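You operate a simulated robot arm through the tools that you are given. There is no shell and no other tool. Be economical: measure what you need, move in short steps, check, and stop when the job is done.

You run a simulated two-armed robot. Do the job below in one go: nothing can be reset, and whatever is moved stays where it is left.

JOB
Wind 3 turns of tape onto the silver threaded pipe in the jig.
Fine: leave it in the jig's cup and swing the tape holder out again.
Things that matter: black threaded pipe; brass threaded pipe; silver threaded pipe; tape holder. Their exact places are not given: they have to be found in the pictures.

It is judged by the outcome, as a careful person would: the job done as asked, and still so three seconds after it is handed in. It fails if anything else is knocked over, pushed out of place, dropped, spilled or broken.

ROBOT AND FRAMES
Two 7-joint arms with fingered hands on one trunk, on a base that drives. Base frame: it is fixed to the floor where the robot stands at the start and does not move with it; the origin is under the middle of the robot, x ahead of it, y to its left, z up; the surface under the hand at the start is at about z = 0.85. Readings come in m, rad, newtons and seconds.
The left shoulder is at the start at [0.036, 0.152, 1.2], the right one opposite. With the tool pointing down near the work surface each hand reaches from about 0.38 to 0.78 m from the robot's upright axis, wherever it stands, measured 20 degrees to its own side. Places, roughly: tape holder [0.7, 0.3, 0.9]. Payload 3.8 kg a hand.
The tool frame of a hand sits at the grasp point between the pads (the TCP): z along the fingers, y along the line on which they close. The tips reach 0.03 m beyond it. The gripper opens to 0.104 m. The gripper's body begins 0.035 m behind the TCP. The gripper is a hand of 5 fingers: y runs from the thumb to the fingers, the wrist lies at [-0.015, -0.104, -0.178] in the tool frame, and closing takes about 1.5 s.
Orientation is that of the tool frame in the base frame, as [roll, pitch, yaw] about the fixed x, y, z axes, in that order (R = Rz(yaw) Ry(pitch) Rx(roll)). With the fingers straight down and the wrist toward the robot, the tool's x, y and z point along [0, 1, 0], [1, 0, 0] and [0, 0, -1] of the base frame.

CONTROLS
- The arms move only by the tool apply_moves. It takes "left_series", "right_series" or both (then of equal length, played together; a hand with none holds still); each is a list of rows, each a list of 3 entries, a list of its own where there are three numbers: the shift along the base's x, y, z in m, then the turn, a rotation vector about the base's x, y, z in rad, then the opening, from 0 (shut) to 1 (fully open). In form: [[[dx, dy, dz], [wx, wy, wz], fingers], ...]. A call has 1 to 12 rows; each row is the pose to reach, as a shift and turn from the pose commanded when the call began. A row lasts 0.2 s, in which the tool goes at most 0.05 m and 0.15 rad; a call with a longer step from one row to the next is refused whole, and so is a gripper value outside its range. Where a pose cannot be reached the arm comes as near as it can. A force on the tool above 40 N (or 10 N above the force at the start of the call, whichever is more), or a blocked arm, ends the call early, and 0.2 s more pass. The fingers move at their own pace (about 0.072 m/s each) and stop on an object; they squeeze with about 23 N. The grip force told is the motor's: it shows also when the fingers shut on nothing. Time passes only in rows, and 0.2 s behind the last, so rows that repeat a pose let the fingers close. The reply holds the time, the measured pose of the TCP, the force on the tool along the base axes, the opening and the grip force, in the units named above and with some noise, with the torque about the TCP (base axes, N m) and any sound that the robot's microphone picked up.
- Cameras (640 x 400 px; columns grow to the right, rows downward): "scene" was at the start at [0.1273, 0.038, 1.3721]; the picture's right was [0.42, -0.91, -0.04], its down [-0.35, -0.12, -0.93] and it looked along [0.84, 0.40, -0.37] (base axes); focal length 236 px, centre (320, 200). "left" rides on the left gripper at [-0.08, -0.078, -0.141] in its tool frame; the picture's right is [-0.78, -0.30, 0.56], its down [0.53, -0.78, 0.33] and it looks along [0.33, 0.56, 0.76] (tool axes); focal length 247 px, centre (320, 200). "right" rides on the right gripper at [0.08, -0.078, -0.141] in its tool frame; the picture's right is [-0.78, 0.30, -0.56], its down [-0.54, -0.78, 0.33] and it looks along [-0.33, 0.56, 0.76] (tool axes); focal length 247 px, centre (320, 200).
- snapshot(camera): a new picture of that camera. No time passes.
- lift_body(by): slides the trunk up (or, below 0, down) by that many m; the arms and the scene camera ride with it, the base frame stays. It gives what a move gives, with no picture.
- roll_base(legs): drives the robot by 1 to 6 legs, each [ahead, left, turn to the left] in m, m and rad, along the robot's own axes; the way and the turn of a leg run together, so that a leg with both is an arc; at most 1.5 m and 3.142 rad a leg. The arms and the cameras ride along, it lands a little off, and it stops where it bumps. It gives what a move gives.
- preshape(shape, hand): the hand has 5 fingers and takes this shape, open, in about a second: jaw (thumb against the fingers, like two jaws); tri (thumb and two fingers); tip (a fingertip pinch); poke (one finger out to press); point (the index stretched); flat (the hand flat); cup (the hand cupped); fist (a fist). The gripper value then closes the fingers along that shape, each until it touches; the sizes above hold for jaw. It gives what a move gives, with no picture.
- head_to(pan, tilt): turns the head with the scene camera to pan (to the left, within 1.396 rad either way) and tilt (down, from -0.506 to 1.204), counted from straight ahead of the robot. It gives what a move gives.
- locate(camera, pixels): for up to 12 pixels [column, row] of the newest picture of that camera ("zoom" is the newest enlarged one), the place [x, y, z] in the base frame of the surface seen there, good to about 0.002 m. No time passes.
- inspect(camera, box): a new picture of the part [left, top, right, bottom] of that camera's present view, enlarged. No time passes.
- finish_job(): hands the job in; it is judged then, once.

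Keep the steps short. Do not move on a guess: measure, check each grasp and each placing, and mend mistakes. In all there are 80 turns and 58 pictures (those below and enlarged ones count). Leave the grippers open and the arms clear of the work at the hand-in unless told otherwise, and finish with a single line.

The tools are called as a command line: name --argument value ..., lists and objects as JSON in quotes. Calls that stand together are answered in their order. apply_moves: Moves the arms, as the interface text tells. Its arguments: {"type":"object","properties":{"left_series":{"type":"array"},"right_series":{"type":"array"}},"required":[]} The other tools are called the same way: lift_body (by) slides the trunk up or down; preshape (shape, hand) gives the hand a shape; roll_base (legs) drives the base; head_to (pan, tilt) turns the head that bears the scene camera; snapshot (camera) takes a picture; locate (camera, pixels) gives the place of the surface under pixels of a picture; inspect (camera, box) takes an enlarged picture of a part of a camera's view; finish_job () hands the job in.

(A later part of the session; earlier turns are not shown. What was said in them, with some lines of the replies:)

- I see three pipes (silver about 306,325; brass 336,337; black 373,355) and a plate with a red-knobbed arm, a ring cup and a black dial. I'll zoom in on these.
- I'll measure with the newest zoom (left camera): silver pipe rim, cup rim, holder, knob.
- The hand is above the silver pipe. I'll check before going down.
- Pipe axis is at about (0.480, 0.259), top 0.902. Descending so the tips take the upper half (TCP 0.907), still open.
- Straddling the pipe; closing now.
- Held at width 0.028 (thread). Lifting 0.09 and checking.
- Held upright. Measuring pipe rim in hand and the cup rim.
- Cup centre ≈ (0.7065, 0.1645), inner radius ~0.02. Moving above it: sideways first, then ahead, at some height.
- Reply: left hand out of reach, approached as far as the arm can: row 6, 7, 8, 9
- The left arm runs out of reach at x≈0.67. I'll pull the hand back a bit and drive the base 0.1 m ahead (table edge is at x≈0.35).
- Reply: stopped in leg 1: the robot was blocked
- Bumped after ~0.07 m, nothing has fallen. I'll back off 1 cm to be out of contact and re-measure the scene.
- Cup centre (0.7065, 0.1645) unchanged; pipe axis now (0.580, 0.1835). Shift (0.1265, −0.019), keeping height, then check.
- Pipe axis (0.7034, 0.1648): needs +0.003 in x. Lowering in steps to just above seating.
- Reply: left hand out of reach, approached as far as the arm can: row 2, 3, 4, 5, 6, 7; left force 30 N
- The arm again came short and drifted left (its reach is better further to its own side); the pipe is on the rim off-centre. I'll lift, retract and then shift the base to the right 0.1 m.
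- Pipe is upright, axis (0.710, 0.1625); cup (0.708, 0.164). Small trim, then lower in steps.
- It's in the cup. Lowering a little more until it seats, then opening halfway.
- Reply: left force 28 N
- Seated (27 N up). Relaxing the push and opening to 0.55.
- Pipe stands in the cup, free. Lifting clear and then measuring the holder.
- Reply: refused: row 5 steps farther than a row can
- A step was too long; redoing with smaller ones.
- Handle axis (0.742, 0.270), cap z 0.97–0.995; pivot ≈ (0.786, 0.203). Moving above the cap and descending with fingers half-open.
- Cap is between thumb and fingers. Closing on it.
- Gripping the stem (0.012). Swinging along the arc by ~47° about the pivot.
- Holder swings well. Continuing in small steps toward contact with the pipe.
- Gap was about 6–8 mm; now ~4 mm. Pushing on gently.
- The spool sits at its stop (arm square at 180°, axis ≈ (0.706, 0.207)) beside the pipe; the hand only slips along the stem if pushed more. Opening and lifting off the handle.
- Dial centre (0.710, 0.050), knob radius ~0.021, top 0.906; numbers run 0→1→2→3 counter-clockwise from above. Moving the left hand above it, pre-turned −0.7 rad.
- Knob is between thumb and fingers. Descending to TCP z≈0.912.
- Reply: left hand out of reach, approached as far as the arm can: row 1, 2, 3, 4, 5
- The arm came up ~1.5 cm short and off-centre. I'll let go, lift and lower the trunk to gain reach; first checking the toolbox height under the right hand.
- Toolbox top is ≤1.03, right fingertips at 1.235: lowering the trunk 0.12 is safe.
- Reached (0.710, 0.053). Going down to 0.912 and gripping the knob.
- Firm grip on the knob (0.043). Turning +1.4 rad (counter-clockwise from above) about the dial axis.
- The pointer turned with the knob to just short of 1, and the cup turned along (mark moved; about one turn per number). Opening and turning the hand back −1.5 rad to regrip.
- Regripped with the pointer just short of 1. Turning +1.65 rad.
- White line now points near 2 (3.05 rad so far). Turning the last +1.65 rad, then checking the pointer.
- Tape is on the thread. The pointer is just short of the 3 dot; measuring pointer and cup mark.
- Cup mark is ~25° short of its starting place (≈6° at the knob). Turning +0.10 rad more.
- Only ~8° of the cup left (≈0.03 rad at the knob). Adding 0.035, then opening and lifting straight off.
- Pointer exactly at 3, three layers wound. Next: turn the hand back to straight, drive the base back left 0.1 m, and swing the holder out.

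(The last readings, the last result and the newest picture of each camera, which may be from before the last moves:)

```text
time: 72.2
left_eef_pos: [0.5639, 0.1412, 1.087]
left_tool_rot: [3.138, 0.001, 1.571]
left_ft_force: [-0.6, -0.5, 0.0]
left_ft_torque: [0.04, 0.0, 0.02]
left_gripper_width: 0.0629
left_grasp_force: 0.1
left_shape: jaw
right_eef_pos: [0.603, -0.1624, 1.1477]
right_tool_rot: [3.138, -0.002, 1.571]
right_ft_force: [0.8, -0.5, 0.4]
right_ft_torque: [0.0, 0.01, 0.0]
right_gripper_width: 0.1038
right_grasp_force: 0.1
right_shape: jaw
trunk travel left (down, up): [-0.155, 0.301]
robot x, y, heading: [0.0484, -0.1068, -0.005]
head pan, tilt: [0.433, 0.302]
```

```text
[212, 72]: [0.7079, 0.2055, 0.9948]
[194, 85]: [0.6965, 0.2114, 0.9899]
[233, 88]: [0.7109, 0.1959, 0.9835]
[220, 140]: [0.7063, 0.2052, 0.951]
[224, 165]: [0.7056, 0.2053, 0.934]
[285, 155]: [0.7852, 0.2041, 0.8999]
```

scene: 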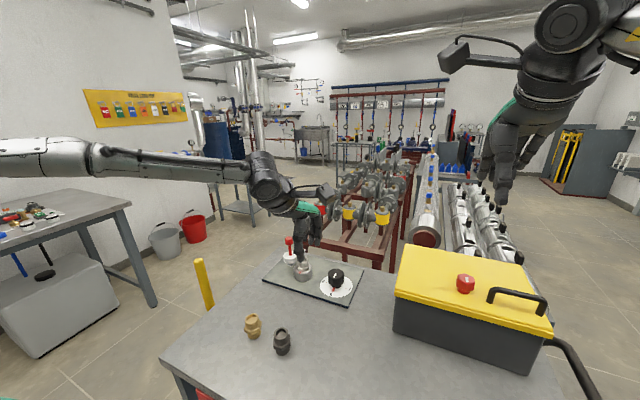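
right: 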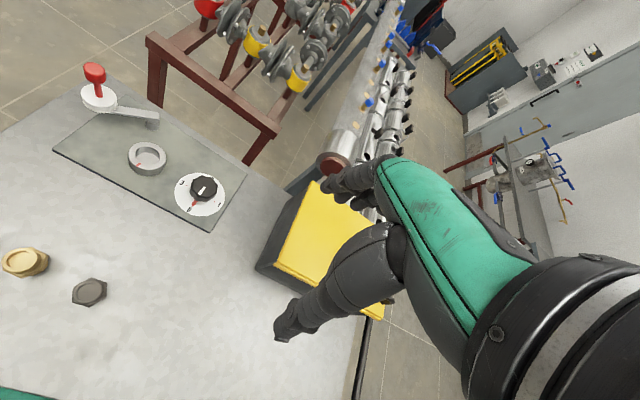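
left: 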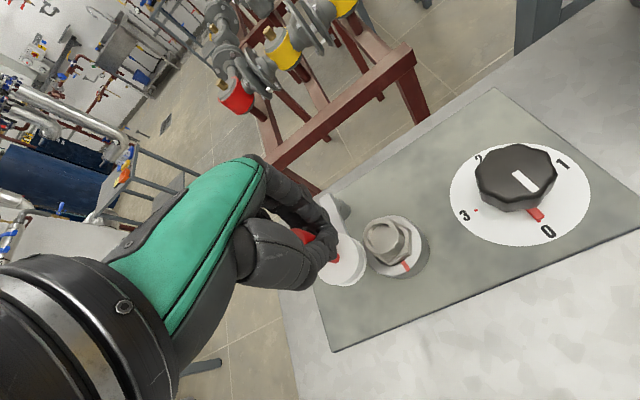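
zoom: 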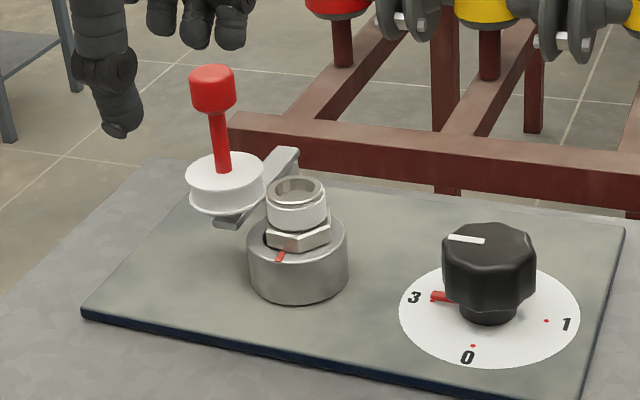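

Handle axis (0.708, 0.2055). Moving over it, down, and closing.

apply_moves --left_series '[[[0.02, 0.03, 0], [0, 0, 0], 0.6], [[0.045, 0.065, 0], [0, 0, 0], 0.6], [[0.09, 0.065, 0], [0, 0, 0], 0.6], [[0.13, 0.065, 0], [0, 0, 0], 0.6], [[0.1426, 0.065, -0.02], [0, 0, 0], 0.6], [[0.1426, 0.065, -0.05], [0, 0, 0], 0.6], [[0.1426, 0.065, -0.08], [0, 0, 0], 0.6], [[0.1426, 0.065, -0.102], [0, 0, 0], 0.6], [[0.1426, 0.065, -0.102], [0, 0, 0], 0.6]]'

apply_moves --left_series '[[[0, 0, 0], [0, 0, 0], 0.3], [[0, 0, 0], [0, 0, 0], 0.1], [[0, 0, 0], [0, 0, 0], 0], [[0, 0, 0], [0, 0, 0], 0], [[0, 0, 0], [0, 0, 0], 0], [[0, 0, 0], [0, 0, 0], 0]]'

```text
time: 74.2
left_eef_pos: [0.7084, 0.2064, 0.9824]
left_tool_rot: [3.141, -0.001, 1.57]
left_ft_force: [0.0, 0.9, -0.2]
left_ft_torque: [0.01, 0.01, 0.02]
left_gripper_width: 0.0626
left_grasp_force: 0.1
left_shape: jaw
right_eef_pos: [0.6055, -0.1598, 1.1458]
right_tool_rot: [3.14, 0.0, 1.572]
right_ft_force: [0.1, 0.3, 0.6]
right_ft_torque: [-0.04, 0.03, 0.0]
right_gripper_width: 0.1037
right_grasp_force: 0.0
right_shape: jaw
trunk travel left (down, up): [-0.155, 0.301]
robot x, y, heading: [0.0522, -0.1052, 0.002]
head pan, tilt: [0.433, 0.302]
```

```text
time: 75.6
left_eef_pos: [0.7089, 0.2064, 0.9817]
left_tool_rot: [-3.139, -0.002, 1.569]
left_ft_force: [-8.4, -1.2, -11.5]
left_ft_torque: [0.03, -0.07, -0.03]
left_gripper_width: 0.0118
left_grasp_force: 22.8
left_shape: jaw
right_eef_pos: [0.6047, -0.1602, 1.1459]
right_tool_rot: [-3.142, -0.001, 1.571]
right_ft_force: [0.0, -0.4, 0.5]
right_ft_torque: [-0.05, -0.02, -0.03]
right_gripper_width: 0.104
right_grasp_force: 0.0
right_shape: jaw
trunk travel left (down, up): [-0.155, 0.301]
robot x, y, heading: [0.048, -0.1028, -0.001]
head pan, tilt: [0.433, 0.302]
```

Stem gripped. Swinging back out along the arc.

apply_moves --left_series '[[[0.0003, 0.0071, 0], [0, 0, 0], 0], [[0.0012, 0.0141, 0], [0, 0, 0], 0], [[0.0028, 0.021, 0], [0, 0, 0], 0], [[0.0049, 0.0277, 0], [0, 0, 0], 0], [[0.0076, 0.0342, 0], [0, 0, 0], 0], [[0.0109, 0.0405, 0], [0, 0, 0], 0], [[0.0146, 0.0465, 0], [0, 0, 0], 0], [[0.019, 0.0521, 0], [0, 0, 0], 0], [[0.0237, 0.0573, 0], [0, 0, 0], 0], [[0.0289, 0.062, 0], [0, 0, 0], 0], [[0.0345, 0.066, 0], [0, 0, 0], 0], [[0.0375, 0.0685, 0], [0, 0, 0], 0]]'

inspect --camera "scene" --box '[270, 160, 390, 250]'

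```text
time: 78.2
left_eef_pos: [0.7405, 0.2657, 0.9806]
left_tool_rot: [-3.131, 0.006, 1.555]
left_ft_force: [-10.3, -10.4, -1.3]
left_ft_torque: [0.0, -0.08, -0.26]
left_gripper_width: 0.0124
left_grasp_force: 23.3
left_shape: jaw
right_eef_pos: [0.6021, -0.1626, 1.1479]
right_tool_rot: [3.141, -0.003, 1.571]
right_ft_force: [0.3, 0.7, 0.2]
right_ft_torque: [-0.01, 0.03, 0.0]
right_gripper_width: 0.1038
right_grasp_force: 0.0
right_shape: jaw
trunk travel left (down, up): [-0.155, 0.301]
robot x, y, heading: [0.05, -0.1047, -0.007]
head pan, tilt: [0.433, 0.302]
stopped in row 12 (left hand): the force on the tool passed its limit at 42 N (the readings are from after the stop); the commanded pose is now the measured one
```

```text
4.44 times, centred on (330, 205) of scene
```

zoom: 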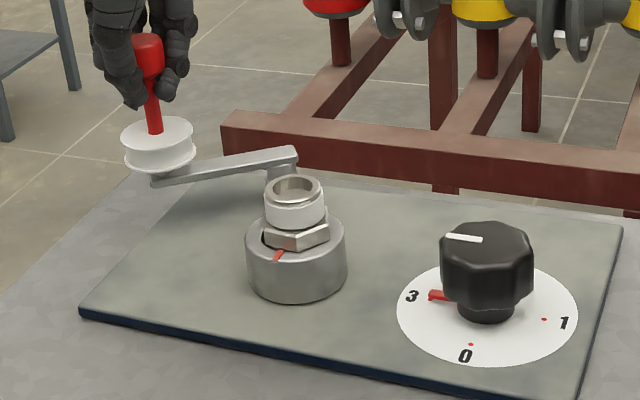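

The holder is fully out at its stop. Opening and withdrawing upward.

apply_moves --left_series '[[[-0.001, -0.001, 0], [0, 0, 0], 0.2], [[-0.001, -0.001, 0], [0, 0, 0], 0.5], [[-0.001, -0.001, 0], [0, 0, 0], 0.6], [[-0.001, -0.001, 0.03], [0, 0, 0], 0.6], [[-0.001, -0.001, 0.07], [0, 0, 0], 0.6], [[-0.03, 0, 0.1], [0, 0, 0], 0.6], [[-0.07, 0, 0.12], [0, 0, 0], 1], [[-0.11, 0.01, 0.13], [0, 0, 0], 1], [[-0.15, 0.02, 0.15], [0, 0, 0], 1], [[-0.19, 0.03, 0.16], [0, 0, 0], 1], [[-0.19, 0.03, 0.16], [0, 0, 0], 1]]'

snapshot --camera "scene"

inspect --camera "scene" --box '[270, 160, 390, 250]'

```text
time: 80.6
left_eef_pos: [0.5549, 0.2999, 1.136]
left_tool_rot: [-3.132, 0.004, 1.56]
left_ft_force: [-0.4, -0.1, -0.1]
left_ft_torque: [-0.02, 0.02, 0.0]
left_gripper_width: 0.1037
left_grasp_force: 0.1
left_shape: jaw
right_eef_pos: [0.6065, -0.1626, 1.1455]
right_tool_rot: [-3.141, -0.002, 1.569]
right_ft_force: [-0.5, -0.2, -1.1]
right_ft_torque: [0.0, -0.01, 0.03]
right_gripper_width: 0.1037
right_grasp_force: 0.0
right_shape: jaw
trunk travel left (down, up): [-0.155, 0.301]
robot x, y, heading: [0.0522, -0.1007, -0.003]
head pan, tilt: [0.433, 0.302]
```

```text
5 pictures are left
```

scene: 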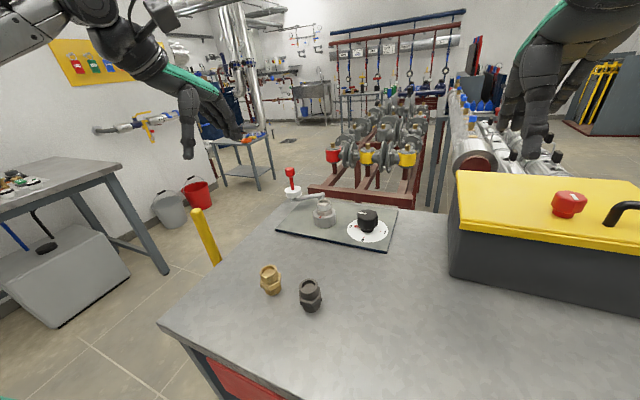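

```text
4.44 times, centred on (330, 205) of scene
```

zoom: 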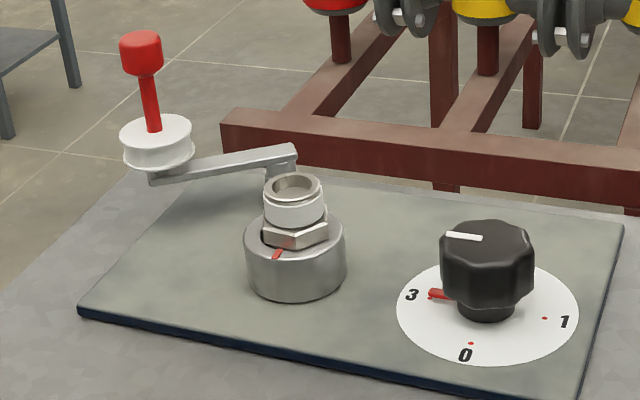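

The pipe is taped and in the cup, the dial is at 3, the holder is out, the other pipes haven't moved, and both grippers are open and clear. Handing in.

finish_job

```text
The job is handed in.
```

The silver pipe has 3 turns of tape on it and stands in the jig's cup, with the dial at 3 and the tape holder swung back out.
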